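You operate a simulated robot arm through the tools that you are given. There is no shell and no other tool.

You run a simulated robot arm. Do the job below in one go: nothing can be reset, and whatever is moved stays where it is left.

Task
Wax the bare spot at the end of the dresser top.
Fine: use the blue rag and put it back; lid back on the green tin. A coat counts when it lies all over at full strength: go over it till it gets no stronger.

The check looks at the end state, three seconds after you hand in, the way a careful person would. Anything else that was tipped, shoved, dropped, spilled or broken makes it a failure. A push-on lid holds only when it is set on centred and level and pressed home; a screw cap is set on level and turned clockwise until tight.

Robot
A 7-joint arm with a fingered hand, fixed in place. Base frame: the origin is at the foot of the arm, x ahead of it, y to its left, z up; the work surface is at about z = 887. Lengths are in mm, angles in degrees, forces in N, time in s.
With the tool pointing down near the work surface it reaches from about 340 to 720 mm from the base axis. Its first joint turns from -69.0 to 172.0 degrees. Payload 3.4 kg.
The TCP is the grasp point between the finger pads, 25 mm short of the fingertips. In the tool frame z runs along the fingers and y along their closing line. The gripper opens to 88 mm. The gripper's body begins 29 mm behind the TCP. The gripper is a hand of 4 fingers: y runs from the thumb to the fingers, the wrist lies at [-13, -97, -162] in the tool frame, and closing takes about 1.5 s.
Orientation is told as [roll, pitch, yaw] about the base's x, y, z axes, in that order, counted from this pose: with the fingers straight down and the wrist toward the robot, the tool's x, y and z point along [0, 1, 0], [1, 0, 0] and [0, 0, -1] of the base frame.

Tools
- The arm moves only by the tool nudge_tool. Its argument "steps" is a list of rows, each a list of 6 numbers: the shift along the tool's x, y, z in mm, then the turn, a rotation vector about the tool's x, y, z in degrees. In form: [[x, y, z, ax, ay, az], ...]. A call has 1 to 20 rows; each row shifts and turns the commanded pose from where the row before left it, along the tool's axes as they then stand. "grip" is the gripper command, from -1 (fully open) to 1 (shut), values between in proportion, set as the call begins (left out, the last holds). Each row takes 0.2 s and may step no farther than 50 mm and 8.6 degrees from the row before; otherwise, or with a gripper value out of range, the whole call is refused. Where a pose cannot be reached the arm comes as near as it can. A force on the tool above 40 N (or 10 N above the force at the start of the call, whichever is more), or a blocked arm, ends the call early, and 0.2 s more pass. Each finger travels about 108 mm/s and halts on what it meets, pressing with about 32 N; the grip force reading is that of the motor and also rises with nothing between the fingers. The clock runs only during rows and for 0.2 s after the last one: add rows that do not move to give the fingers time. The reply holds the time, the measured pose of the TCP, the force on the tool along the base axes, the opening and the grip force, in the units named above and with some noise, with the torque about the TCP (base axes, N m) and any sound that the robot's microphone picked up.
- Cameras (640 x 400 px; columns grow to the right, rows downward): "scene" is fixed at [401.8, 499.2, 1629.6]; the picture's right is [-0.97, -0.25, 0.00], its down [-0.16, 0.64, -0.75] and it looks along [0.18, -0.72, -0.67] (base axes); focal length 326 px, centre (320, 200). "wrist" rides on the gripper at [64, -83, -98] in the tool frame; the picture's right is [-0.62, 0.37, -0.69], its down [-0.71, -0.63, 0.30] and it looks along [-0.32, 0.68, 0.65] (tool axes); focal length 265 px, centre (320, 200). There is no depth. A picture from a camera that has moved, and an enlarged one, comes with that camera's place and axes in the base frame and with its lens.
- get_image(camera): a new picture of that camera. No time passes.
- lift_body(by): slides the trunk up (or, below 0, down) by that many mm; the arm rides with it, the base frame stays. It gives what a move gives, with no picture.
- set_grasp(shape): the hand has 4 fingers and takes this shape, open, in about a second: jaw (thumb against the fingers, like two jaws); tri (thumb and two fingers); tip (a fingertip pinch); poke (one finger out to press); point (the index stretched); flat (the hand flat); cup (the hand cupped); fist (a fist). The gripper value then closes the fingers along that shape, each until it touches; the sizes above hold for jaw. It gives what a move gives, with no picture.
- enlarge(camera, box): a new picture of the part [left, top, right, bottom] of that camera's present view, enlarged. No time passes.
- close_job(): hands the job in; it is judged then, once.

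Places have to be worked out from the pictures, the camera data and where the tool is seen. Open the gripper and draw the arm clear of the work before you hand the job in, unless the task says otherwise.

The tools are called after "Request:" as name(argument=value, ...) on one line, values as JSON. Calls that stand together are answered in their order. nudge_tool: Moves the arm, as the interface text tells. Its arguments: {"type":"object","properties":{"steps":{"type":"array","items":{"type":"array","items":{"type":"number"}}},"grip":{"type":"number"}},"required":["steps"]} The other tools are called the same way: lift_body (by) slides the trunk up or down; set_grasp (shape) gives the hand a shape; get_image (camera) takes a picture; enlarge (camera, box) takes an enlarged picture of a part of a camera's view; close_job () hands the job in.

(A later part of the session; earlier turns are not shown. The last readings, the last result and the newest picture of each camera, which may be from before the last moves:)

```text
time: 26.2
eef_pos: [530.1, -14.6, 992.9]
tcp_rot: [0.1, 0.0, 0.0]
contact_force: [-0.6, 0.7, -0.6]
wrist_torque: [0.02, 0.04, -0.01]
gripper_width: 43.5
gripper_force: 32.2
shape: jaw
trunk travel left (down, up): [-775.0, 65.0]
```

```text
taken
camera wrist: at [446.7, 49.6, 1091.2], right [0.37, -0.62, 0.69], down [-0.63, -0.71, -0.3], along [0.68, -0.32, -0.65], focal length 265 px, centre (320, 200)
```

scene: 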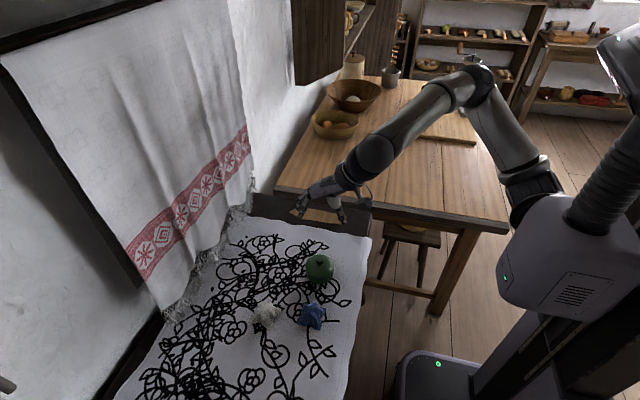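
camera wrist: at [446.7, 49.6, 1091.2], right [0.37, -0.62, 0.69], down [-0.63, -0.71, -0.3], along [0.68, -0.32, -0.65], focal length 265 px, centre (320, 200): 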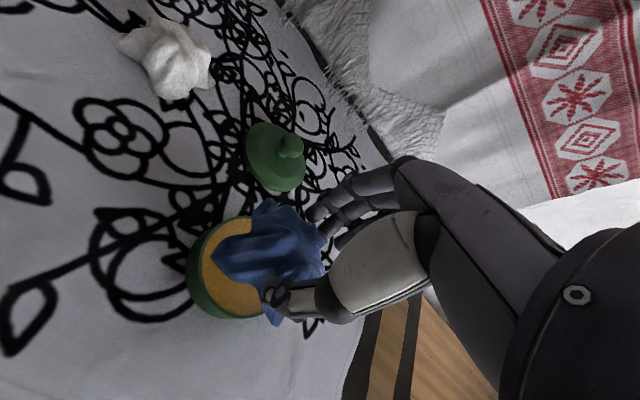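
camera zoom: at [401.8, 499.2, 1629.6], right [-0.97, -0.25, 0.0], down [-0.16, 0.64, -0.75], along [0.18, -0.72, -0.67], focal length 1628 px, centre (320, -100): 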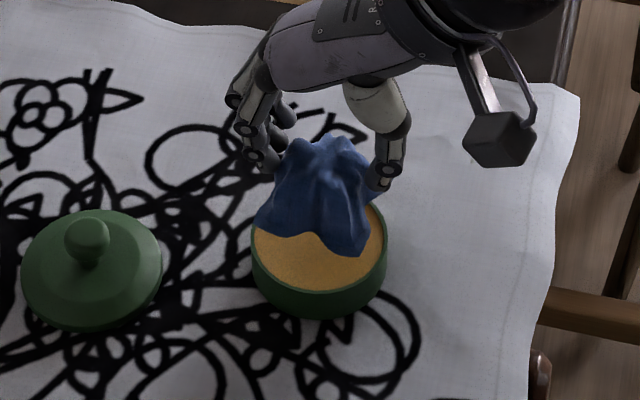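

The rag hangs over the tin's mouth. I lower it to just above the wax, then in single-millimetre steps watching the force.

Request:
nudge_tool(steps=[[0, 0, 15, 0, 0, 0], [0, 0, 15, 0, 0, 0], [0, 0, 4, 0, 0, 0], [0, 0, 0, 0, 0, 0]], grip=1)

Request:
nudge_tool(steps=[[0, 0, 1, 0, 0, 0], [0, 0, 1, 0, 0, 0], [0, 0, 0, 0, 0, 0]], grip=1)

Request:
nudge_tool(steps=[[0, 0, 1, 0, 0, 0], [0, 0, 0, 0, 0, 0]], grip=1)

Request:
nudge_tool(steps=[[0, 0, 1, 0, 0, 0], [0, 0, 0, 0, 0, 0]], grip=1)

Request:
enlarge(camera="scene", box=[275, 220, 365, 300])

```text
time: 27.2
eef_pos: [530.4, -15.7, 957.3]
tcp_rot: [0.0, 0.0, 0.0]
contact_force: [0.1, 0.1, -0.4]
wrist_torque: [0.03, -0.02, -0.02]
gripper_width: 43.4
gripper_force: 32.5
shape: jaw
trunk travel left (down, up): [-775.0, 65.0]
```

```text
time: 28.0
eef_pos: [530.1, -14.5, 956.9]
tcp_rot: [0.0, -0.1, 0.1]
contact_force: [0.7, -0.1, 0.1]
wrist_torque: [0.0, 0.01, 0.01]
gripper_width: 43.4
gripper_force: 32.1
shape: jaw
trunk travel left (down, up): [-775.0, 65.0]
```

```text
time: 28.6
eef_pos: [530.3, -14.6, 955.8]
tcp_rot: [0.0, -0.1, 0.1]
contact_force: [1.3, 0.2, 6.3]
wrist_torque: [-0.04, 0.0, 0.01]
gripper_width: 43.4
gripper_force: 31.9
shape: jaw
trunk travel left (down, up): [-775.0, 65.0]
```

```text
time: 29.2
eef_pos: [529.6, -16.3, 955.5]
tcp_rot: [0.1, -0.1, -0.1]
contact_force: [2.1, -0.2, 12.0]
wrist_torque: [-0.04, 0.02, 0.04]
gripper_width: 43.8
gripper_force: 31.9
shape: jaw
trunk travel left (down, up): [-775.0, 65.0]
```

```text
5.00 times, centred on (320, 260) of scene
camera zoom: at [401.8, 499.2, 1629.6], right [-0.97, -0.25, 0.0], down [-0.16, 0.64, -0.75], along [0.18, -0.72, -0.67], focal length 1628 px, centre (320, -100)
```

zoom: 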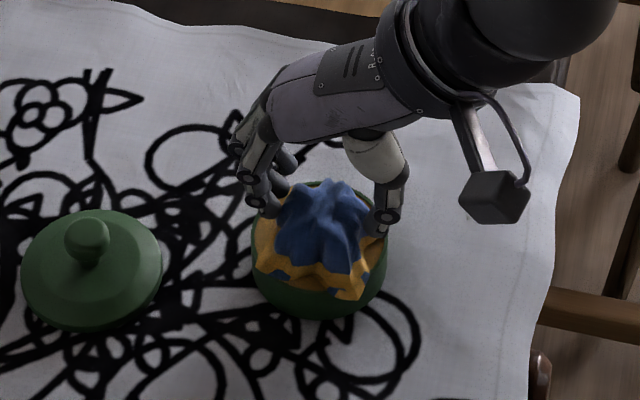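

The rag's lower part is now yellow with wax at 12 N contact. I lift it straight off and check that the tin stayed in place.

Request:
nudge_tool(steps=[[0, 0, -5, 0, 0, 0], [0, 0, -15, 0, 0, 0], [0, 0, -25, 0, 0, 0], [0, 0, 0, 0, 0, 0], [0, 0, 0, 0, 0, 0]], grip=1)

Request:
enlarge(camera="scene", box=[275, 220, 365, 300])

Request:
get_image(camera="wrist")

```text
time: 30.4
eef_pos: [530.5, -13.0, 999.6]
tcp_rot: [0.0, 0.0, 0.0]
contact_force: [1.0, -0.8, -0.7]
wrist_torque: [0.01, 0.01, 0.0]
gripper_width: 43.5
gripper_force: 32.2
shape: jaw
trunk travel left (down, up): [-775.0, 65.0]
```

```text
5.00 times, centred on (320, 260) of scene
camera zoom: at [401.8, 499.2, 1629.6], right [-0.97, -0.25, 0.0], down [-0.16, 0.64, -0.75], along [0.18, -0.72, -0.67], focal length 1628 px, centre (320, -100)
```

zoom: 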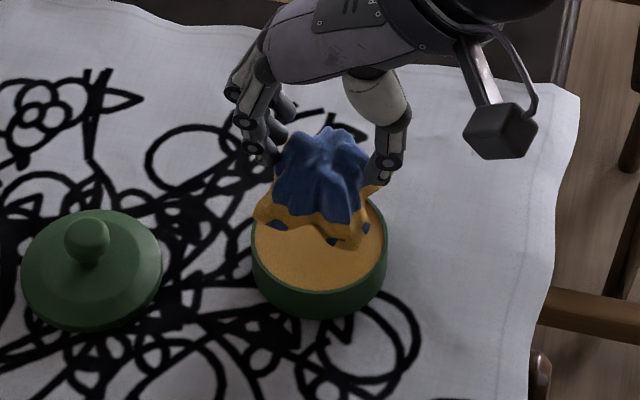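

```text
taken
camera wrist: at [446.7, 50.6, 1097.8], right [0.37, -0.62, 0.69], down [-0.63, -0.71, -0.3], along [0.68, -0.32, -0.65], focal length 265 px, centre (320, 200)
```

wrist: 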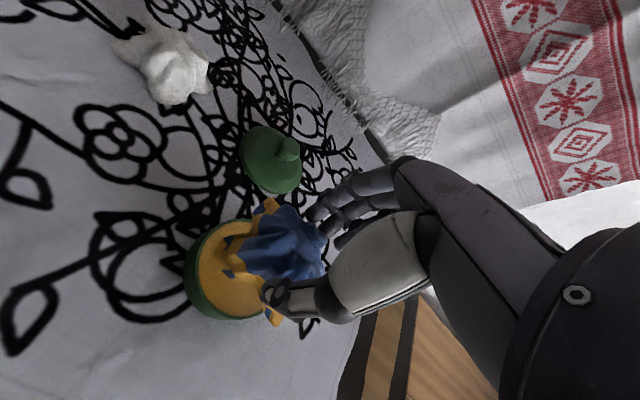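

The rag is coated and the tin undisturbed. I carry the rag over to the bare strip, hovering at z≈1000 above about (600, −231), and look.

Request:
nudge_tool(steps=[[-43.4, 14, 0, 0, 0, 0], [-43.4, 14, 0, 0, 0, 0], [-43.4, 14, 0, 0, 0, 0], [-43.4, 14, 0, 0, 0, 0], [-43.4, 14, 0, 0, 0, 0], [0, 0, 0, 0, 0, 0], [0, 0, 0, 0, 0, 0]], grip=1)

Request:
enlarge(camera="scene", box=[250, 160, 390, 250])

Request:
get_image(camera="wrist")

```text
time: 32.0
eef_pos: [599.8, -231.0, 998.2]
tcp_rot: [0.0, 0.0, 0.0]
contact_force: [-0.2, 0.3, 0.1]
wrist_torque: [-0.02, 0.02, -0.01]
gripper_width: 43.6
gripper_force: 32.2
shape: jaw
trunk travel left (down, up): [-775.0, 65.0]
```

```text
4.44 times, centred on (320, 205) of scene
camera zoom: at [401.8, 499.2, 1629.6], right [-0.97, -0.25, 0.0], down [-0.16, 0.64, -0.75], along [0.18, -0.72, -0.67], focal length 1447 px, centre (320, 178)
```

zoom: 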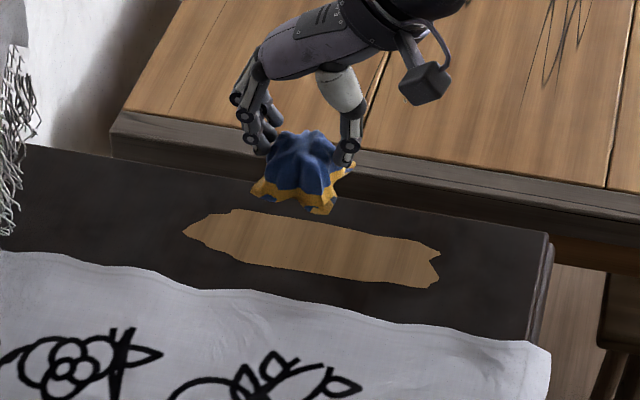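

```text
taken
camera wrist: at [516.1, -166.4, 1097.3], right [0.37, -0.62, 0.69], down [-0.63, -0.71, -0.3], along [0.68, -0.32, -0.65], focal length 265 px, centre (320, 200)
```

wrist: 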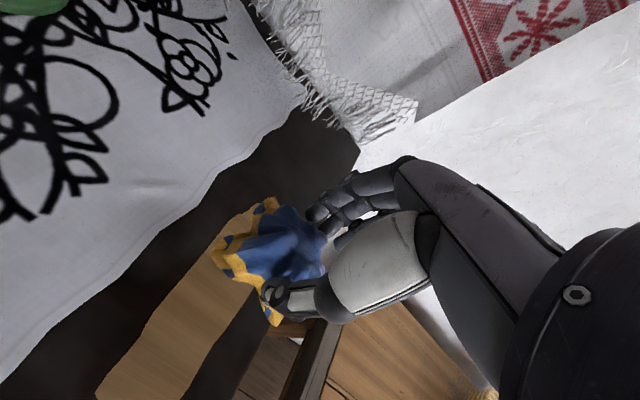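

The rag hovers over the middle of the bare strip, clear of cloth and table. I lower it onto the wood, the last millimetres slowly.

Request:
nudge_tool(steps=[[0, 0, 30, 0, 0, 0], [0, 0, 25, 0, 0, 0], [0, 0, 8, 0, 0, 0], [0, 0, 0, 0, 0, 0]], grip=1)

Request:
nudge_tool(steps=[[0, 0, 1, 0, 0, 0], [0, 0, 1, 0, 0, 0], [0, 0, 0, 0, 0, 0]], grip=1)

Request:
nudge_tool(steps=[[0, 0, 1, 0, 0, 0], [0, 0, 0, 0, 0, 0]], grip=1)

Request:
enlarge(camera="scene", box=[250, 160, 390, 250])

```text
time: 33.0
eef_pos: [599.6, -232.3, 936.0]
tcp_rot: [-0.1, 0.0, -0.1]
contact_force: [0.3, -0.3, -0.4]
wrist_torque: [0.01, 0.01, 0.01]
gripper_width: 43.4
gripper_force: 32.0
shape: jaw
trunk travel left (down, up): [-775.0, 65.0]
```

```text
time: 33.8
eef_pos: [600.0, -229.9, 934.0]
tcp_rot: [0.1, 0.0, -0.1]
contact_force: [0.7, -0.6, -0.1]
wrist_torque: [0.01, 0.04, 0.02]
gripper_width: 43.4
gripper_force: 32.5
shape: jaw
trunk travel left (down, up): [-775.0, 65.0]
```

```text
time: 34.4
eef_pos: [599.5, -231.5, 932.2]
tcp_rot: [0.0, 0.0, -0.1]
contact_force: [0.7, -0.5, -0.6]
wrist_torque: [-0.01, 0.0, 0.0]
gripper_width: 43.6
gripper_force: 31.7
shape: jaw
trunk travel left (down, up): [-775.0, 65.0]
```

```text
4.44 times, centred on (320, 205) of scene
camera zoom: at [401.8, 499.2, 1629.6], right [-0.97, -0.25, 0.0], down [-0.16, 0.64, -0.75], along [0.18, -0.72, -0.67], focal length 1447 px, centre (320, 178)
```

zoom: 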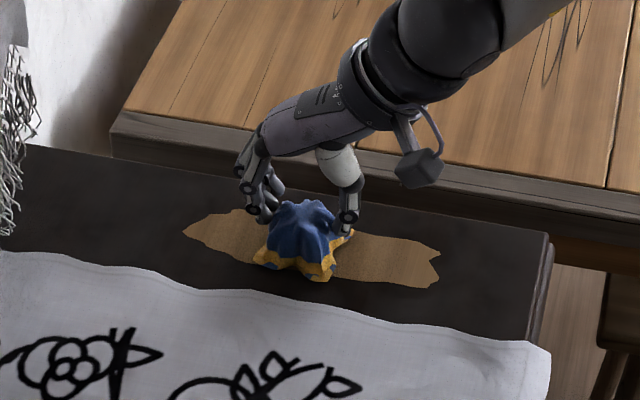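

Still no reaction at z≈932; I continue down by single millimetres.

Request:
nudge_tool(steps=[[0, 0, 1, 0, 0, 0], [0, 0, 0, 0, 0, 0]], grip=1)

Request:
nudge_tool(steps=[[0, 0, 1, 0, 0, 0], [0, 0, 0, 0, 0, 0]], grip=1)

```text
time: 35.0
eef_pos: [600.4, -230.7, 931.9]
tcp_rot: [-0.1, 0.0, 0.0]
contact_force: [0.6, -0.6, 0.4]
wrist_torque: [-0.01, -0.02, -0.01]
gripper_width: 43.8
gripper_force: 32.2
shape: jaw
trunk travel left (down, up): [-775.0, 65.0]
```

```text
time: 35.6
eef_pos: [600.7, -231.1, 932.1]
tcp_rot: [0.0, 0.0, 0.0]
contact_force: [0.0, -0.3, -0.1]
wrist_torque: [0.05, -0.01, 0.01]
gripper_width: 43.1
gripper_force: 31.8
shape: jaw
trunk travel left (down, up): [-775.0, 65.0]
```

Commanded height is about 931 with no contact yet; two more single-millimetre steps.

Request:
nudge_tool(steps=[[0, 0, 1, 0, 0, 0], [0, 0, 0, 0, 0, 0]], grip=1)

Request:
nudge_tool(steps=[[0, 0, 1, 0, 0, 0], [0, 0, 0, 0, 0, 0]], grip=1)

```text
time: 36.2
eef_pos: [600.5, -232.0, 930.3]
tcp_rot: [0.0, 0.0, 0.0]
contact_force: [0.5, -0.1, 0.9]
wrist_torque: [-0.02, 0.05, -0.02]
gripper_width: 43.5
gripper_force: 31.4
shape: jaw
trunk travel left (down, up): [-775.0, 65.0]
```

```text
time: 36.8
eef_pos: [600.3, -230.7, 929.8]
tcp_rot: [0.1, -0.1, 0.0]
contact_force: [1.3, -1.3, 4.2]
wrist_torque: [-0.01, 0.01, 0.03]
gripper_width: 43.6
gripper_force: 32.4
shape: jaw
trunk travel left (down, up): [-775.0, 65.0]
```

Contact: 4 N at z≈929.5. I press half a millimetre more and stroke toward the far end (to x≈665).

Request:
nudge_tool(steps=[[0, 0, 0.7, 0, 0, 0], [0, 10, 0, 0, 0, 0], [0, 11, 0, 0, 0, 0], [0, 11, 0, 0, 0, 0], [0, 11, 0, 0, 0, 0], [0, 11, 0, 0, 0, 0], [0, 11, 0, 0, 0, 0], [0, 0, 0, 0, 0, 0]], grip=1)

Request:
enlarge(camera="scene", box=[250, 160, 390, 250])

Request:
get_image(camera="wrist")

```text
time: 38.6
eef_pos: [665.1, -230.5, 929.3]
tcp_rot: [0.0, -0.1, 0.0]
contact_force: [-1.9, 0.1, 5.4]
wrist_torque: [0.03, 0.1, 0.01]
gripper_width: 43.8
gripper_force: 31.9
shape: jaw
trunk travel left (down, up): [-775.0, 65.0]
```

```text
4.44 times, centred on (320, 205) of scene
camera zoom: at [401.8, 499.2, 1629.6], right [-0.97, -0.25, 0.0], down [-0.16, 0.64, -0.75], along [0.18, -0.72, -0.67], focal length 1447 px, centre (320, 178)
```

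zoom: 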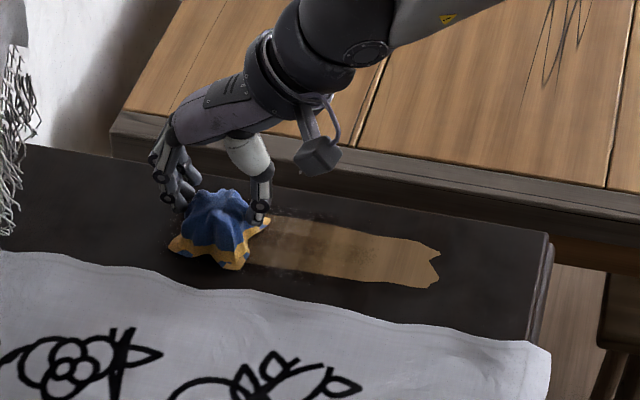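

```text
taken
camera wrist: at [580.6, -166.0, 1027.7], right [0.37, -0.62, 0.69], down [-0.63, -0.71, -0.31], along [0.68, -0.32, -0.65], focal length 265 px, centre (320, 200)
```

wrist: 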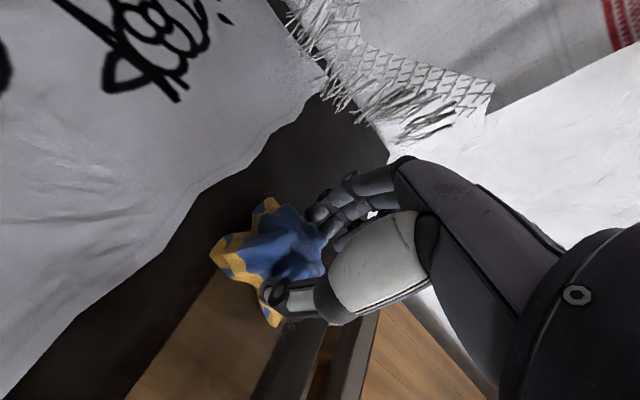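

The wood behind the rag is taking a coat. I reach a bit further to x≈673 and then stroke back along the whole strip to x≈525.

Request:
nudge_tool(steps=[[0, 8, 0, 0, 0, 0], [0, 0, 0, 0, 0, 0], [0, -9, 0, 0, 0, 0], [0, -9, 0, 0, 0, 0], [0, -9, 0, 0, 0, 0], [0, -9, 0, 0, 0, 0], [0, -9, 0, 0, 0, 0], [0, -9, 0, 0, 0, 0], [0, -9, 0, 0, 0, 0], [0, -9, 0, 0, 0, 0], [0, -9, 0, 0, 0, 0], [0, -9, 0, 0, 0, 0], [0, -9, 0, 0, 0, 0], [0, -9, 0, 0, 0, 0], [0, -9, 0, 0, 0, 0], [0, -9, 0, 0, 0, 0], [0, -9, 0, 0, 0, 0], [0, -9, 0, 0, 0, 0], [0, 0, 0, 0, 0, 0]], grip=1)

Request:
enlarge(camera="scene", box=[250, 160, 390, 250])

Request:
get_image(camera="wrist")

```text
time: 42.6
eef_pos: [529.4, -231.6, 929.1]
tcp_rot: [0.0, 0.0, 0.0]
contact_force: [4.8, 0.7, 11.7]
wrist_torque: [-0.03, -0.15, 0.04]
gripper_width: 43.3
gripper_force: 32.2
shape: jaw
trunk travel left (down, up): [-775.0, 65.0]
```

```text
4.44 times, centred on (320, 205) of scene
camera zoom: at [401.8, 499.2, 1629.6], right [-0.97, -0.25, 0.0], down [-0.16, 0.64, -0.75], along [0.18, -0.72, -0.67], focal length 1447 px, centre (320, 178)
```

zoom: 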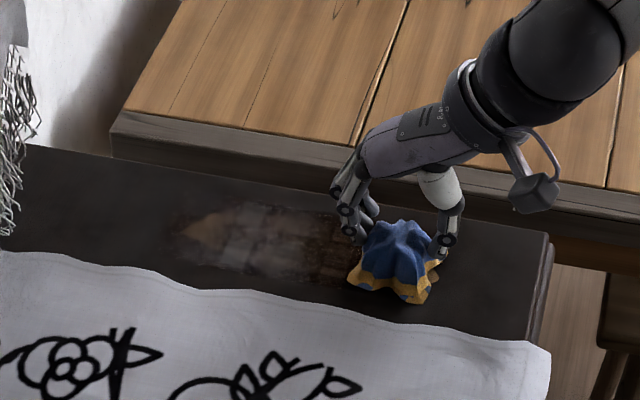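

```text
taken
camera wrist: at [445.3, -165.9, 1027.0], right [0.37, -0.62, 0.69], down [-0.63, -0.71, -0.3], along [0.68, -0.32, -0.65], focal length 265 px, centre (320, 200)
```

wrist: 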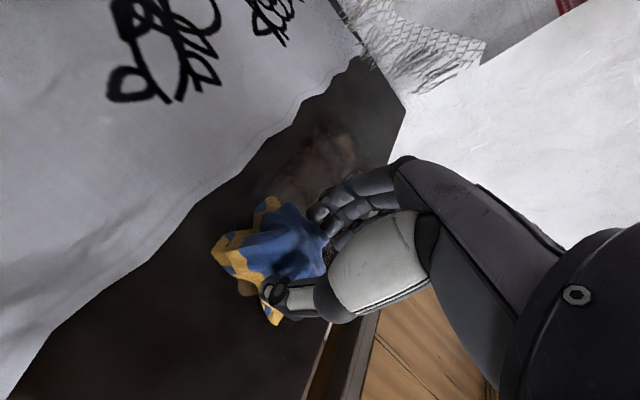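

The coat turns the wood dark as it should. I go on to x≈517 and make another pass forward slightly toward the far side (y≈−238).

Request:
nudge_tool(steps=[[0, -6, 0, 0, 0, 0], [0, -6, 0, 0, 0, 0], [-7, 0, 0, 0, 0, 0], [0, 10, 0, 0, 0, 0], [0, 10, 0, 0, 0, 0], [0, 10, 0, 0, 0, 0], [0, 10, 0, 0, 0, 0], [0, 10, 0, 0, 0, 0], [0, 10, 0, 0, 0, 0], [0, 10, 0, 0, 0, 0], [0, 10, 0, 0, 0, 0], [0, 10, 0, 0, 0, 0], [0, 10, 0, 0, 0, 0], [0, 10, 0, 0, 0, 0], [0, 10, 0, 0, 0, 0], [0, 10, 0, 0, 0, 0], [0, 10, 0, 0, 0, 0], [0, 10, 0, 0, 0, 0], [0, 5, 0, 0, 0, 0], [0, 0, 0, 0, 0, 0]], grip=1)

Request:
enlarge(camera="scene", box=[270, 180, 370, 240])

Request:
get_image(camera="wrist")

```text
time: 46.8
eef_pos: [672.0, -238.6, 928.9]
tcp_rot: [0.1, -0.1, -0.1]
contact_force: [-2.6, -0.6, 5.6]
wrist_torque: [0.01, 0.08, -0.03]
gripper_width: 43.3
gripper_force: 32.2
shape: jaw
trunk travel left (down, up): [-775.0, 65.0]
```

```text
6.40 times, centred on (320, 210) of scene
camera zoom: at [401.8, 499.2, 1629.6], right [-0.97, -0.25, 0.0], down [-0.16, 0.64, -0.75], along [0.18, -0.72, -0.67], focal length 2084 px, centre (320, 136)
```

zoom: 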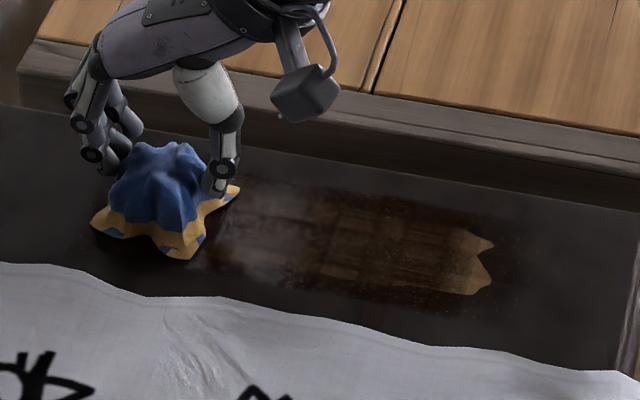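

```text
taken
camera wrist: at [587.7, -173.1, 1027.0], right [0.37, -0.62, 0.69], down [-0.63, -0.71, -0.31], along [0.68, -0.32, -0.65], focal length 265 px, centre (320, 200)
```

wrist: 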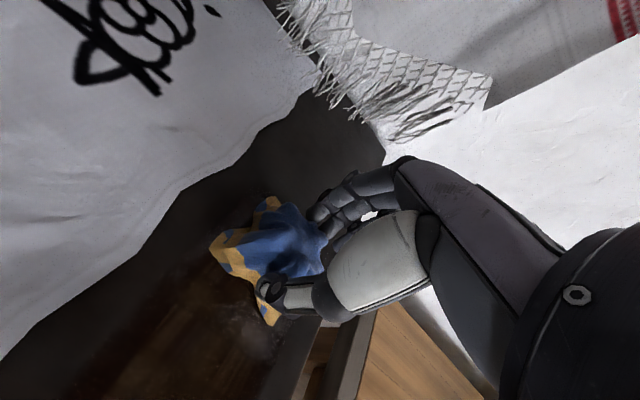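

The coat is building; the near end (x 500–540) is still light. I pass back along y≈−225 down to x≈508.

Request:
nudge_tool(steps=[[7, 0, 0, 0, 0, 0], [6, 0, 0, 0, 0, 0], [0, -10, 0, 0, 0, 0], [0, -10, 0, 0, 0, 0], [0, -10, 0, 0, 0, 0], [0, -10, 0, 0, 0, 0], [0, -10, 0, 0, 0, 0], [0, -10, 0, 0, 0, 0], [0, -10, 0, 0, 0, 0], [0, -10, 0, 0, 0, 0], [0, -10, 0, 0, 0, 0], [0, -10, 0, 0, 0, 0], [0, -10, 0, 0, 0, 0], [0, -10, 0, 0, 0, 0], [0, -10, 0, 0, 0, 0], [0, -10, 0, 0, 0, 0], [0, -10, 0, 0, 0, 0], [0, -10, 0, 0, 0, 0], [0, -4, 0, 0, 0, 0], [0, 0, 0, 0, 0, 0]], grip=1)

Request:
enlarge(camera="scene", box=[270, 180, 370, 240])

Request:
get_image(camera="wrist")

```text
time: 51.0
eef_pos: [508.9, -225.5, 928.1]
tcp_rot: [0.1, 0.1, 0.0]
contact_force: [2.6, -0.4, 7.0]
wrist_torque: [-0.01, -0.04, -0.01]
gripper_width: 43.6
gripper_force: 31.3
shape: jaw
trunk travel left (down, up): [-775.0, 65.0]
```

```text
6.40 times, centred on (320, 210) of scene
camera zoom: at [401.8, 499.2, 1629.6], right [-0.97, -0.25, 0.0], down [-0.16, 0.64, -0.75], along [0.18, -0.72, -0.67], focal length 2084 px, centre (320, 136)
```

zoom: 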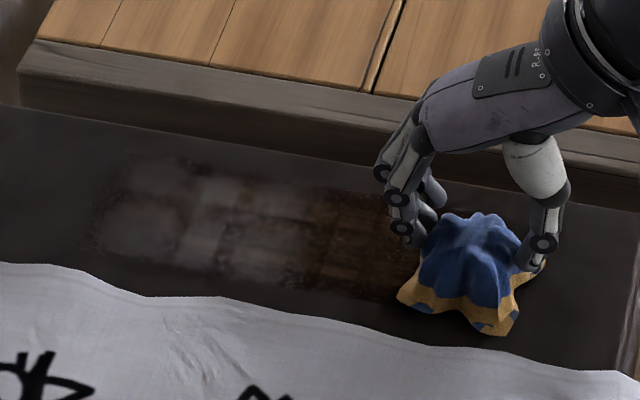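

```text
taken
camera wrist: at [424.3, -160.3, 1026.9], right [0.37, -0.62, 0.69], down [-0.63, -0.71, -0.3], along [0.68, -0.32, -0.65], focal length 265 px, centre (320, 200)
```

wrist: 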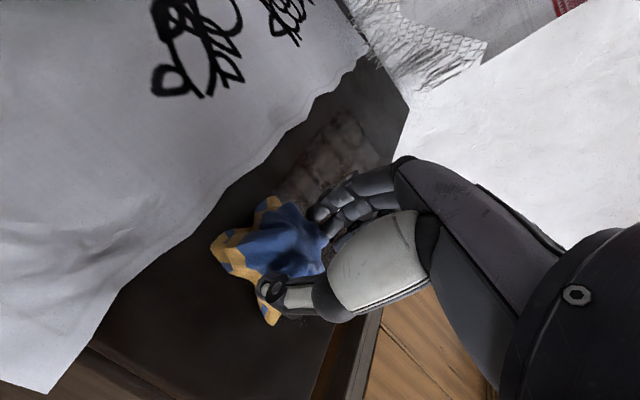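

The far half is now well coated and turning satin; the near half still needs more. I work the near end back and forth (x 508–590, y −225 and −238).

Request:
nudge_tool(steps=[[0, 10, 0, 0, 0, 0], [0, 10, 0, 0, 0, 0], [0, 10, 0, 0, 0, 0], [0, 10, 0, 0, 0, 0], [0, 10, 0, 0, 0, 0], [0, 10, 0, 0, 0, 0], [0, 10, 0, 0, 0, 0], [0, 10, 0, 0, 0, 0], [-7, 0, 0, 0, 0, 0], [-6, 0, 0, 0, 0, 0], [0, -10, 0, 0, 0, 0], [0, -10, 0, 0, 0, 0], [0, -10, 0, 0, 0, 0], [0, -10, 0, 0, 0, 0], [0, -10, 0, 0, 0, 0], [0, -10, 0, 0, 0, 0], [0, -10, 0, 0, 0, 0], [0, -10, 0, 0, 0, 0], [0, 0, 0, 0, 0, 0]], grip=1)

Request:
enlarge(camera="scene", box=[270, 180, 370, 240])

```text
time: 55.0
eef_pos: [508.5, -238.8, 927.3]
tcp_rot: [0.0, -0.1, -0.1]
contact_force: [3.0, -0.3, 7.3]
wrist_torque: [-0.02, -0.04, -0.02]
gripper_width: 43.3
gripper_force: 31.8
shape: jaw
trunk travel left (down, up): [-775.0, 65.0]
```

```text
6.40 times, centred on (320, 210) of scene
camera zoom: at [401.8, 499.2, 1629.6], right [-0.97, -0.25, 0.0], down [-0.16, 0.64, -0.75], along [0.18, -0.72, -0.67], focal length 2084 px, centre (320, 136)
```

zoom: 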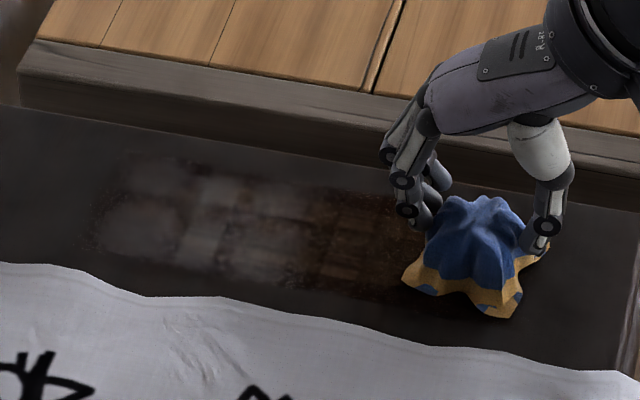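

No visible change on that last pass, so the rag may be nearly spent. I lift it off and look at the whole strip and at the rag.

Request:
nudge_tool(steps=[[0, 0, -10, 0, 0, 0], [0, 0, -30, 0, 0, 0], [0, 0, -30, 0, 0, 0], [20, 0, -5, 0, 0, 0], [40, 0, 0, 0, 0, 0], [40, 0, 0, 0, 0, 0], [0, 0, 0, 0, 0, 0]], grip=1)

Request:
enlarge(camera="scene", box=[270, 180, 370, 240])

Request:
get_image(camera="scene")

Request:
get_image(camera="wrist")

```text
time: 56.6
eef_pos: [508.3, -140.3, 1003.5]
tcp_rot: [0.1, 0.1, 0.0]
contact_force: [-0.3, 0.2, -0.2]
wrist_torque: [0.01, 0.01, -0.02]
gripper_width: 43.0
gripper_force: 31.8
shape: jaw
trunk travel left (down, up): [-775.0, 65.0]
```

```text
6.40 times, centred on (320, 210) of scene
camera zoom: at [401.8, 499.2, 1629.6], right [-0.97, -0.25, 0.0], down [-0.16, 0.64, -0.75], along [0.18, -0.72, -0.67], focal length 2084 px, centre (320, 136)
```

zoom: 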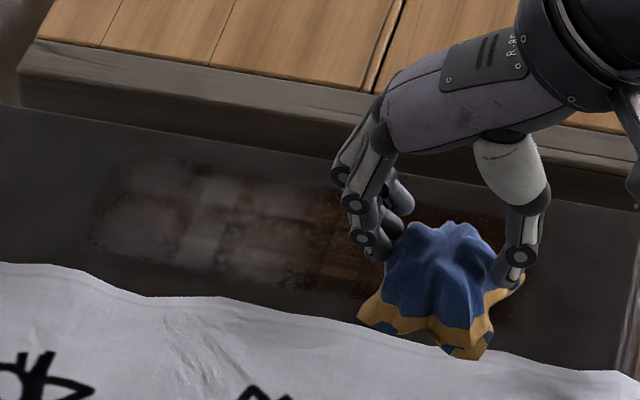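

```text
taken
```

scene: 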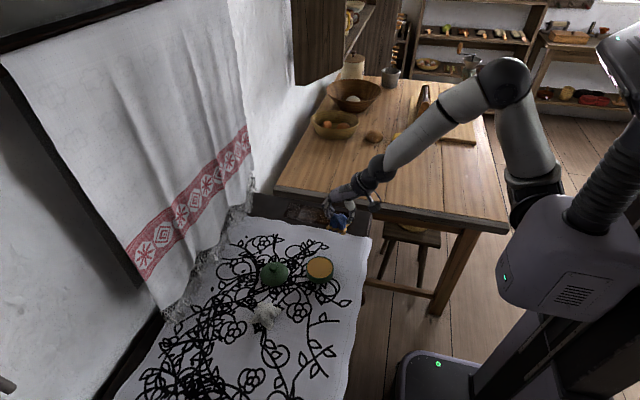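

```text
taken
camera wrist: at [424.8, -75.0, 1101.5], right [0.37, -0.62, 0.69], down [-0.63, -0.71, -0.31], along [0.68, -0.32, -0.66], focal length 265 px, centre (320, 200)
```

wrist: 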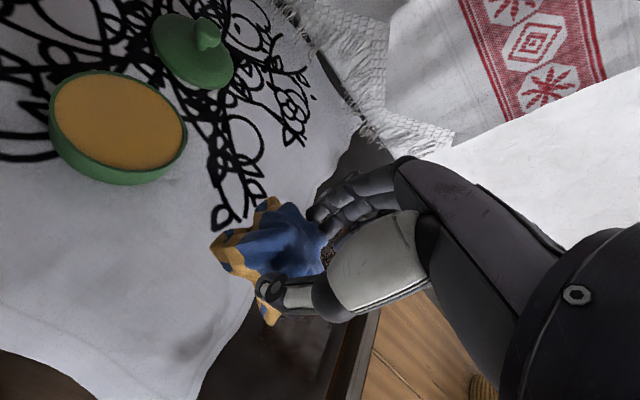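

The strip shows satin coat on the far half, thinner brown on the near half. I go back over the tin for fresh wax.

Request:
nudge_tool(steps=[[42, 7, 0, 0, 0, 0], [42, 7, 0, 0, 0, 0], [42, 7.5, 0, 0, 0, 0], [0, 0, 0, 0, 0, 0], [0, 0, 0, 0, 0, 0]], grip=1)

Request:
enlarge(camera="scene", box=[275, 220, 365, 300])

Request:
enlarge(camera="scene", box=[270, 180, 370, 240])

```text
time: 57.8
eef_pos: [533.0, -17.8, 1011.0]
tcp_rot: [2.9, 0.0, -1.6]
contact_force: [0.0, 0.4, -0.3]
wrist_torque: [0.03, 0.0, -0.02]
gripper_width: 43.2
gripper_force: 31.9
shape: jaw
trunk travel left (down, up): [-775.0, 65.0]
```

```text
5.00 times, centred on (320, 260) of scene
camera zoom: at [401.8, 499.2, 1629.6], right [-0.97, -0.25, 0.0], down [-0.16, 0.64, -0.75], along [0.18, -0.72, -0.67], focal length 1628 px, centre (320, -100)
```

zoom: 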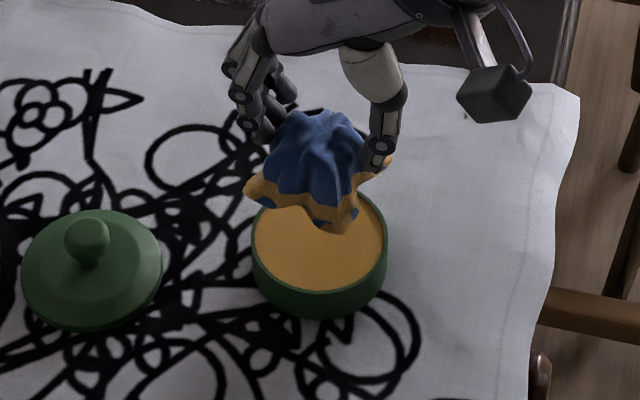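

```text
6.40 times, centred on (320, 210) of scene
camera zoom: at [401.8, 499.2, 1629.6], right [-0.97, -0.25, 0.0], down [-0.16, 0.64, -0.75], along [0.18, -0.72, -0.67], focal length 2084 px, centre (320, 136)
```

zoom: 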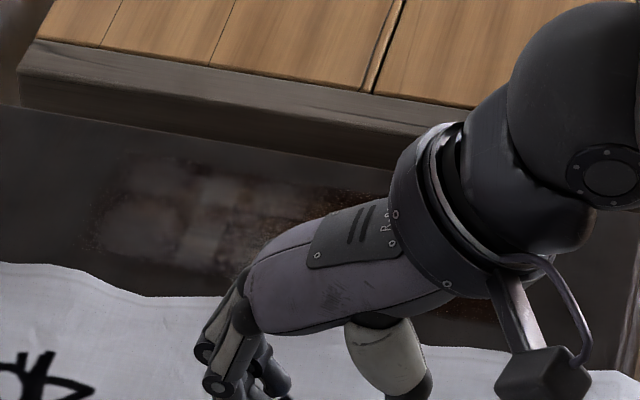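

The pose reads slightly tilted (2.9°, −1.6°) and 8 mm high, so the arm hasn't settled as commanded. I wait a moment and re-read.

Request:
nudge_tool(steps=[[0, 0, 0, 0, 0, 0], [0, 0, 0, 0, 0, 0], [0, 0, 0, 0, 0, 0], [0, 0, 0, 0, 0, 0]], grip=1)

Request:
get_image(camera="scene")

```text
time: 58.8
eef_pos: [533.6, -15.9, 1011.5]
tcp_rot: [3.1, -0.2, -1.5]
contact_force: [0.3, -0.4, -0.3]
wrist_torque: [-0.03, 0.01, 0.01]
gripper_width: 43.0
gripper_force: 32.1
shape: jaw
trunk travel left (down, up): [-775.0, 65.0]
```

```text
taken
```

scene: 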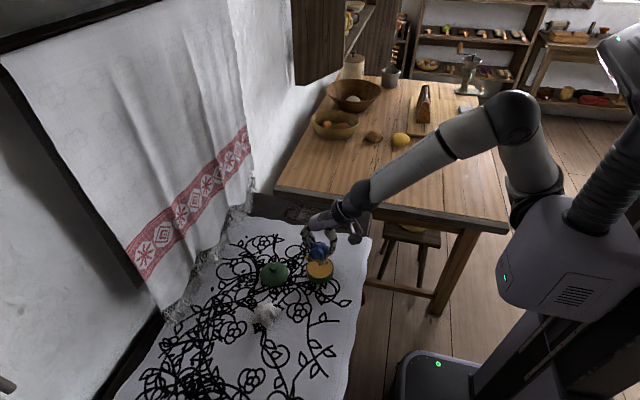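

The arm has drifted into an awkward elbow posture and sits at a joint limit. I raise straight up 80 mm to let it recover, and read the pose.

Request:
nudge_tool(steps=[[0, 0, -20, 0, 0, 0], [0, 0, -20, 0, 0, 0], [0, 0, -20, 0, 0, 0], [0, 0, -20, 0, 0, 0], [0, 0, 0, 0, 0, 0], [0, 0, 0, 0, 0, 0]], grip=1)

Request:
get_image(camera="scene")

```text
time: 60.2
eef_pos: [529.1, -11.3, 1083.3]
tcp_rot: [0.0, 0.0, 0.1]
contact_force: [0.1, -1.2, -0.3]
wrist_torque: [-0.01, -0.01, -0.02]
gripper_width: 43.1
gripper_force: 31.8
shape: jaw
trunk travel left (down, up): [-775.0, 65.0]
```

```text
taken
```

scene: 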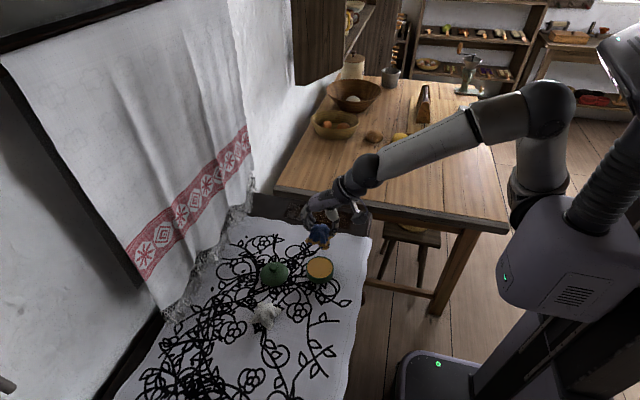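

At z≈1083 the pose is exact again. I try coming down straight in stages and watch the orientation.

Request:
nudge_tool(steps=[[0, 0, 15, 0, 0, 0], [0, 0, 15, 0, 0, 0], [0, 0, 15, 0, 0, 0], [0, 0, 0, 0, 0, 0]], grip=1)

Request:
nudge_tool(steps=[[0, 0, 15, 0, 0, 0], [0, 0, 15, 0, 0, 0], [0, 0, 0, 0, 0, 0]], grip=1)

Request:
get_image(camera="scene")

```text
time: 61.2
eef_pos: [531.2, -13.7, 1043.3]
tcp_rot: [0.9, -0.4, -0.3]
contact_force: [-0.8, -0.3, 0.8]
wrist_torque: [0.01, 0.0, -0.01]
gripper_width: 43.3
gripper_force: 32.0
shape: jaw
trunk travel left (down, up): [-775.0, 65.0]
```

```text
time: 62.0
eef_pos: [535.6, -14.3, 1022.5]
tcp_rot: [2.2, -0.9, -0.9]
contact_force: [0.0, 0.4, -0.5]
wrist_torque: [0.02, 0.0, -0.01]
gripper_width: 43.0
gripper_force: 31.7
shape: jaw
trunk travel left (down, up): [-775.0, 65.0]
```

```text
taken
```

scene: 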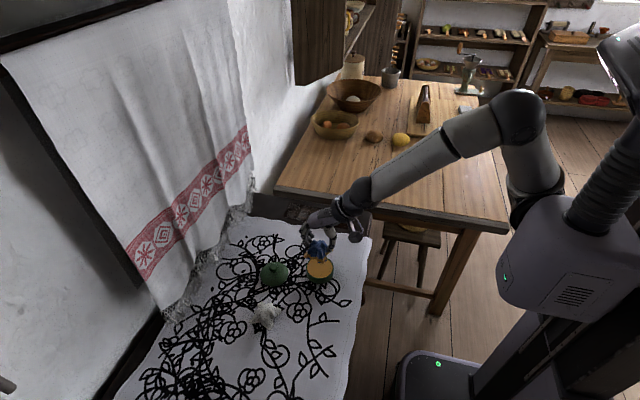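

Coming down it drifts again, so this elbow posture is at its limit. I'll retrace the way back to the starting pose (530, −142, 1208), where the elbow was well placed, and approach again as at first.

Request:
nudge_tool(steps=[[0, 0, -30, 0, 0, 0], [0, 0, -30, 0, 0, 0], [0, 0, -30, 0, 0, 0], [-32, 0, -22, 0, 0, 0], [-32, 0, -22, 0, 0, 0], [-32, 0, -22, 0, 0, 0], [-32, 0, -22, 0, 0, 0], [0, 0, 0, 0, 0, 0], [0, 0, 0, 0, 0, 0]], grip=1)

Request:
get_image(camera="scene")

Request:
enlarge(camera="scene", box=[270, 180, 370, 240])

```text
time: 64.0
eef_pos: [530.2, -140.9, 1185.8]
tcp_rot: [0.1, 0.0, 0.0]
contact_force: [1.1, 0.3, -0.9]
wrist_torque: [-0.01, -0.02, -0.01]
gripper_width: 43.4
gripper_force: 32.3
shape: jaw
trunk travel left (down, up): [-775.0, 65.0]
```

```text
taken
```

scene: 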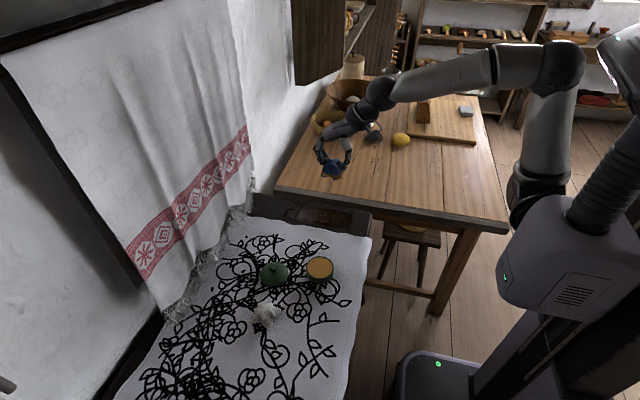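

```text
6.40 times, centred on (320, 210) of scene
camera zoom: at [401.8, 499.2, 1629.6], right [-0.97, -0.25, 0.0], down [-0.16, 0.64, -0.75], along [0.18, -0.72, -0.67], focal length 2084 px, centre (320, 136)
```

zoom: 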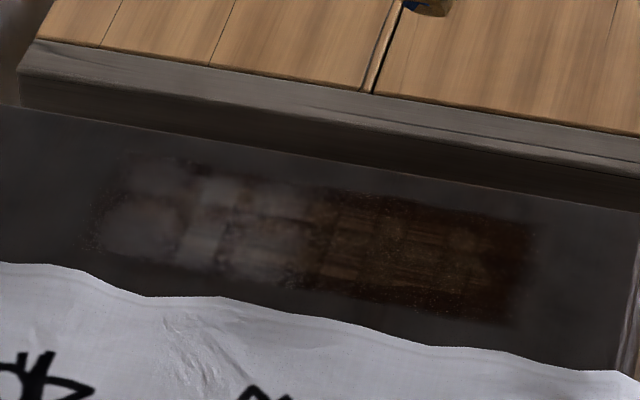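

The elbow now sits farther back than at the start. Looping the reverse way (near end → far end → tin) should swing it forward again; I do that in the air at z≈1000.

Request:
nudge_tool(steps=[[-18.8, -4, 37.2, 0, 0, 0], [-18.8, -4, 37.2, 0, 0, 0], [-18.8, -4, 37.2, 0, 0, 0], [-18.8, -4, 37.2, 0, 0, 0], [-18.8, -4, 37.2, 0, 0, 0], [0, 40, 0, 0, 0, 0], [0, 40, 0, 0, 0, 0], [0, 40, 0, 0, 0, 0], [0, 40, 0, 0, 0, 0], [0, 0, 0, 0, 0, 0], [0, 0, 0, 0, 0, 0]], grip=1)

Request:
get_image(camera="scene")

```text
time: 66.4
eef_pos: [670.5, -233.8, 999.5]
tcp_rot: [0.1, 0.1, 0.1]
contact_force: [0.3, -0.4, -0.9]
wrist_torque: [0.05, -0.04, 0.0]
gripper_width: 42.8
gripper_force: 31.8
shape: jaw
trunk travel left (down, up): [-775.0, 65.0]
```

```text
taken
```

scene: 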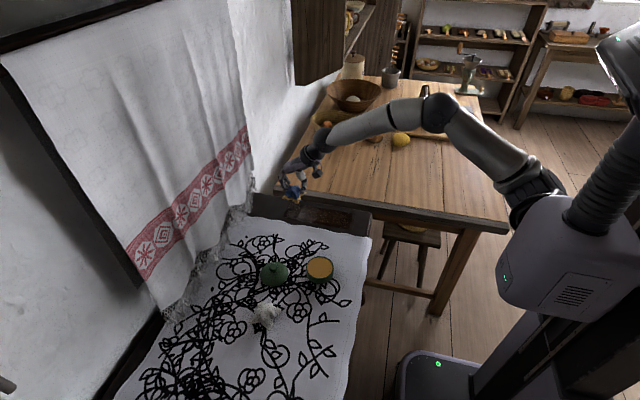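

Pose is exact here (670, −234, 1000) with the elbow forward. Now I go from the far end straight to above the tin.

Request:
nudge_tool(steps=[[31.5, -20, 0, 0, 0, 0], [31.5, -20, 0, 0, 0, 0], [31.5, -20, 0, 0, 0, 0], [31.5, -20, 0, 0, 0, 0], [31.5, -20, 0, 0, 0, 0], [31.5, -20, 0, 0, 0, 0], [31, -20, 0, 0, 0, 0], [0, 0, 0, 0, 0, 0], [0, 0, 0, 0, 0, 0]], grip=1)

Request:
get_image(camera="scene")

```text
time: 68.4
eef_pos: [535.8, -21.0, 1009.0]
tcp_rot: [2.6, -0.1, -1.7]
contact_force: [-0.4, 0.0, -0.3]
wrist_torque: [-0.02, -0.03, 0.0]
gripper_width: 42.8
gripper_force: 31.6
shape: jaw
trunk travel left (down, up): [-775.0, 65.0]
```

```text
taken
```

scene: 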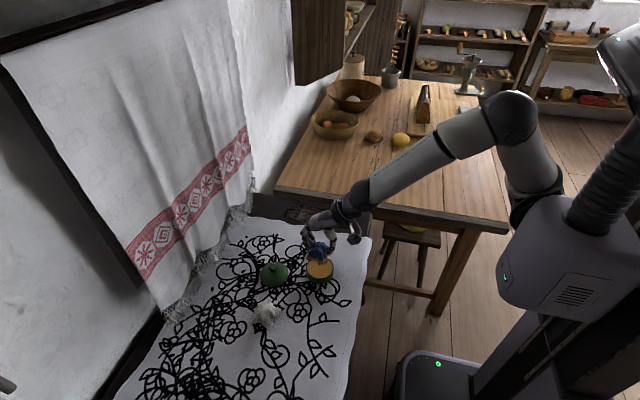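

The tin spot is only exact above z≈1060 in this posture, so I can instead lower the trunk: I raise the hand to z≈1125, then slide the trunk down 120 mm.

Request:
nudge_tool(steps=[[0, 0, -30, 0, 0, 0], [0, 0, -30, 0, 0, 0], [0, 0, -30, 0, 0, 0], [0, 0, -35, 0, 0, 0], [0, 0, 0, 0, 0, 0], [0, 0, 0, 0, 0, 0]], grip=1)

Request:
lift_body(by=-60)

Request:
get_image(camera="scene")

```text
time: 69.8
eef_pos: [529.7, -14.1, 1125.3]
tcp_rot: [0.0, 0.0, 0.0]
contact_force: [0.9, 0.3, -1.4]
wrist_torque: [0.01, -0.01, 0.03]
gripper_width: 42.6
gripper_force: 31.3
shape: jaw
trunk travel left (down, up): [-775.0, 65.0]
```

```text
time: 70.8
eef_pos: [529.4, -13.8, 1066.1]
tcp_rot: [0.0, 0.0, 0.1]
contact_force: [-0.2, 0.2, -0.3]
wrist_torque: [-0.02, 0.01, 0.0]
gripper_width: 42.9
gripper_force: 32.1
shape: jaw
trunk travel left (down, up): [-715.0, 125.0]
```

```text
taken
```

scene: 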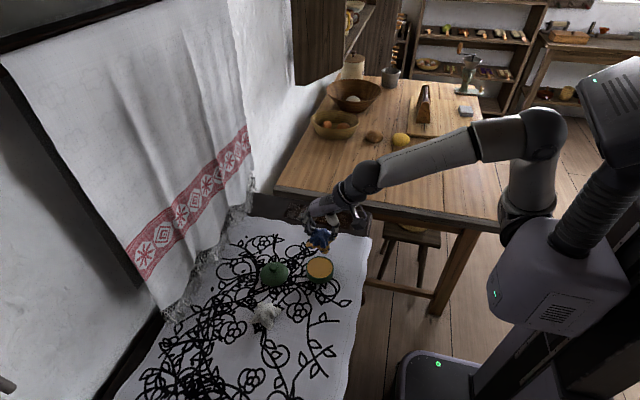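

That works: pose exact at (529.4, −14, 1066) with the trunk 60 mm lower. I lower the trunk another 60 mm.

Request:
lift_body(by=-60)

Request:
enlarge(camera="scene", box=[275, 220, 365, 300])

Request:
get_image(camera="wrist")

```text
time: 71.8
eef_pos: [529.2, -15.2, 1005.9]
tcp_rot: [-0.1, 0.0, 0.0]
contact_force: [-1.4, -0.7, 0.3]
wrist_torque: [-0.01, 0.02, -0.01]
gripper_width: 43.1
gripper_force: 31.9
shape: jaw
trunk travel left (down, up): [-655.0, 185.0]
```

```text
5.00 times, centred on (320, 260) of scene
camera zoom: at [401.8, 499.2, 1629.6], right [-0.97, -0.25, 0.0], down [-0.16, 0.64, -0.75], along [0.18, -0.72, -0.67], focal length 1628 px, centre (320, -100)
```

zoom: 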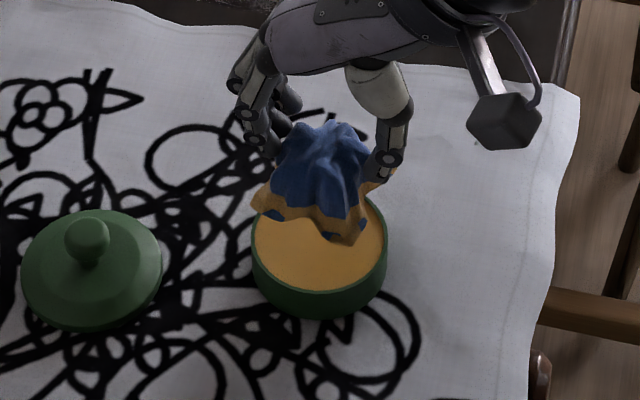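

```text
taken
camera wrist: at [445.7, 50.2, 1103.8], right [0.37, -0.62, 0.69], down [-0.63, -0.71, -0.3], along [0.68, -0.32, -0.65], focal length 265 px, centre (320, 200)
```

wrist: 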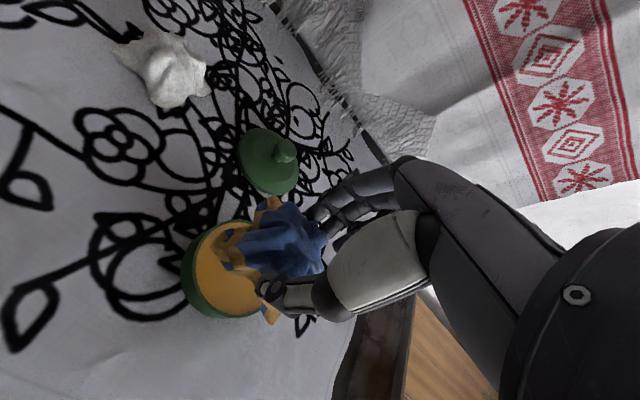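

Aligned over the tin as before. I lower to just above the wax and then dip slowly.

Request:
nudge_tool(steps=[[0, 0, 15, 0, 0, 0], [0, 0, 15, 0, 0, 0], [0, 0, 15, 0, 0, 0], [0, 0, 3, 0, 0, 0], [0, 0, 0, 0, 0, 0]], grip=1)

Request:
nudge_tool(steps=[[0, 0, 1, 0, 0, 0], [0, 0, 1, 0, 0, 0], [0, 0, 0, 0, 0, 0]], grip=1)

Request:
nudge_tool(steps=[[0, 0, 1, 0, 0, 0], [0, 0, 0, 0, 0, 0]], grip=1)

```text
time: 73.0
eef_pos: [529.4, -13.9, 957.8]
tcp_rot: [0.0, -0.1, 0.0]
contact_force: [1.1, 0.1, -0.4]
wrist_torque: [0.01, -0.03, -0.02]
gripper_width: 42.8
gripper_force: 31.5
shape: jaw
trunk travel left (down, up): [-655.0, 185.0]
```

```text
time: 73.8
eef_pos: [528.2, -15.2, 954.3]
tcp_rot: [0.0, -0.1, -0.1]
contact_force: [-0.6, 0.2, 0.6]
wrist_torque: [-0.02, 0.01, -0.01]
gripper_width: 43.0
gripper_force: 31.5
shape: jaw
trunk travel left (down, up): [-655.0, 185.0]
```

```text
time: 74.4
eef_pos: [530.4, -16.3, 954.4]
tcp_rot: [0.1, -0.1, 0.0]
contact_force: [-0.4, 0.1, 3.2]
wrist_torque: [0.02, -0.03, -0.03]
gripper_width: 42.9
gripper_force: 32.1
shape: jaw
trunk travel left (down, up): [-655.0, 185.0]
```

Contact with the wax begins (3 N). I press about 1.5 mm more, then check the rag.

Request:
nudge_tool(steps=[[0, 0, 1, 0, 0, 0], [0, 0, 0.7, 0, 0, 0], [0, 0, 0, 0, 0, 0], [0, 0, 0, 0, 0, 0]], grip=1)

Request:
enlarge(camera="scene", box=[275, 220, 365, 300])

```text
time: 75.4
eef_pos: [528.9, -14.6, 954.0]
tcp_rot: [0.1, -0.2, 0.0]
contact_force: [2.0, -1.4, 12.9]
wrist_torque: [-0.04, -0.1, -0.02]
gripper_width: 42.8
gripper_force: 32.1
shape: jaw
trunk travel left (down, up): [-655.0, 185.0]
```

```text
5.00 times, centred on (320, 260) of scene
camera zoom: at [401.8, 499.2, 1629.6], right [-0.97, -0.25, 0.0], down [-0.16, 0.64, -0.75], along [0.18, -0.72, -0.67], focal length 1628 px, centre (320, -100)
```

zoom: 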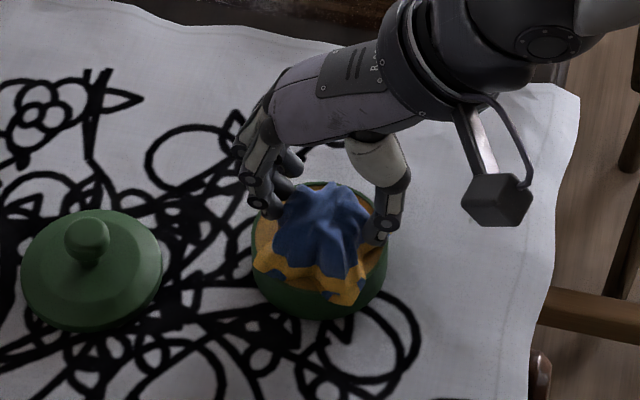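

The rag is bright yellow again. I lift it off and carry it to the near end of the strip (about (515, −231)).

Request:
nudge_tool(steps=[[0, 0, -7, 0, 0, 0], [0, 0, -20, 0, 0, 0], [0, 0, -20, 0, 0, 0], [-43.3, -3, 0, 0, 0, 0], [-43.3, -3, 0, 0, 0, 0], [-43.3, -3, 0, 0, 0, 0], [-43.3, -3, 0, 0, 0, 0], [-43.3, -3, 0, 0, 0, 0], [0, 0, 0, 0, 0, 0], [0, 0, 0, 0, 0, 0]], grip=1)

Request:
get_image(camera="scene")

Request:
get_image(camera="wrist")

```text
time: 77.6
eef_pos: [515.3, -232.3, 999.5]
tcp_rot: [0.1, 0.0, 0.0]
contact_force: [0.0, -0.9, -0.8]
wrist_torque: [-0.02, 0.04, 0.01]
gripper_width: 42.6
gripper_force: 32.4
shape: jaw
trunk travel left (down, up): [-655.0, 185.0]
```

```text
taken
```

scene: 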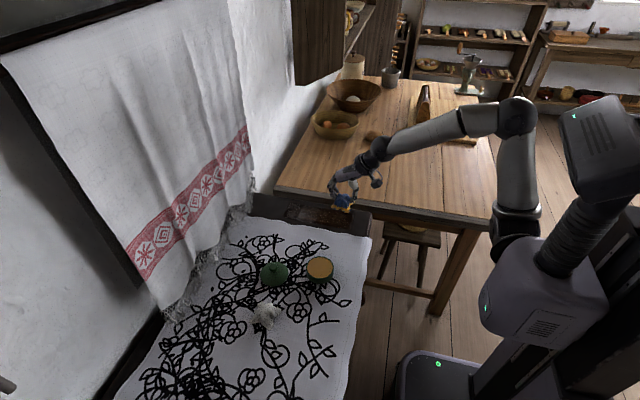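

```text
taken
camera wrist: at [430.9, -166.6, 1097.9], right [0.37, -0.62, 0.69], down [-0.63, -0.71, -0.3], along [0.68, -0.32, -0.65], focal length 265 px, centre (320, 200)
```

wrist: 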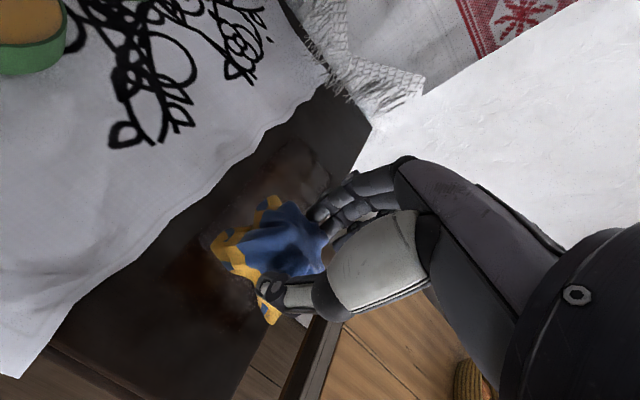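

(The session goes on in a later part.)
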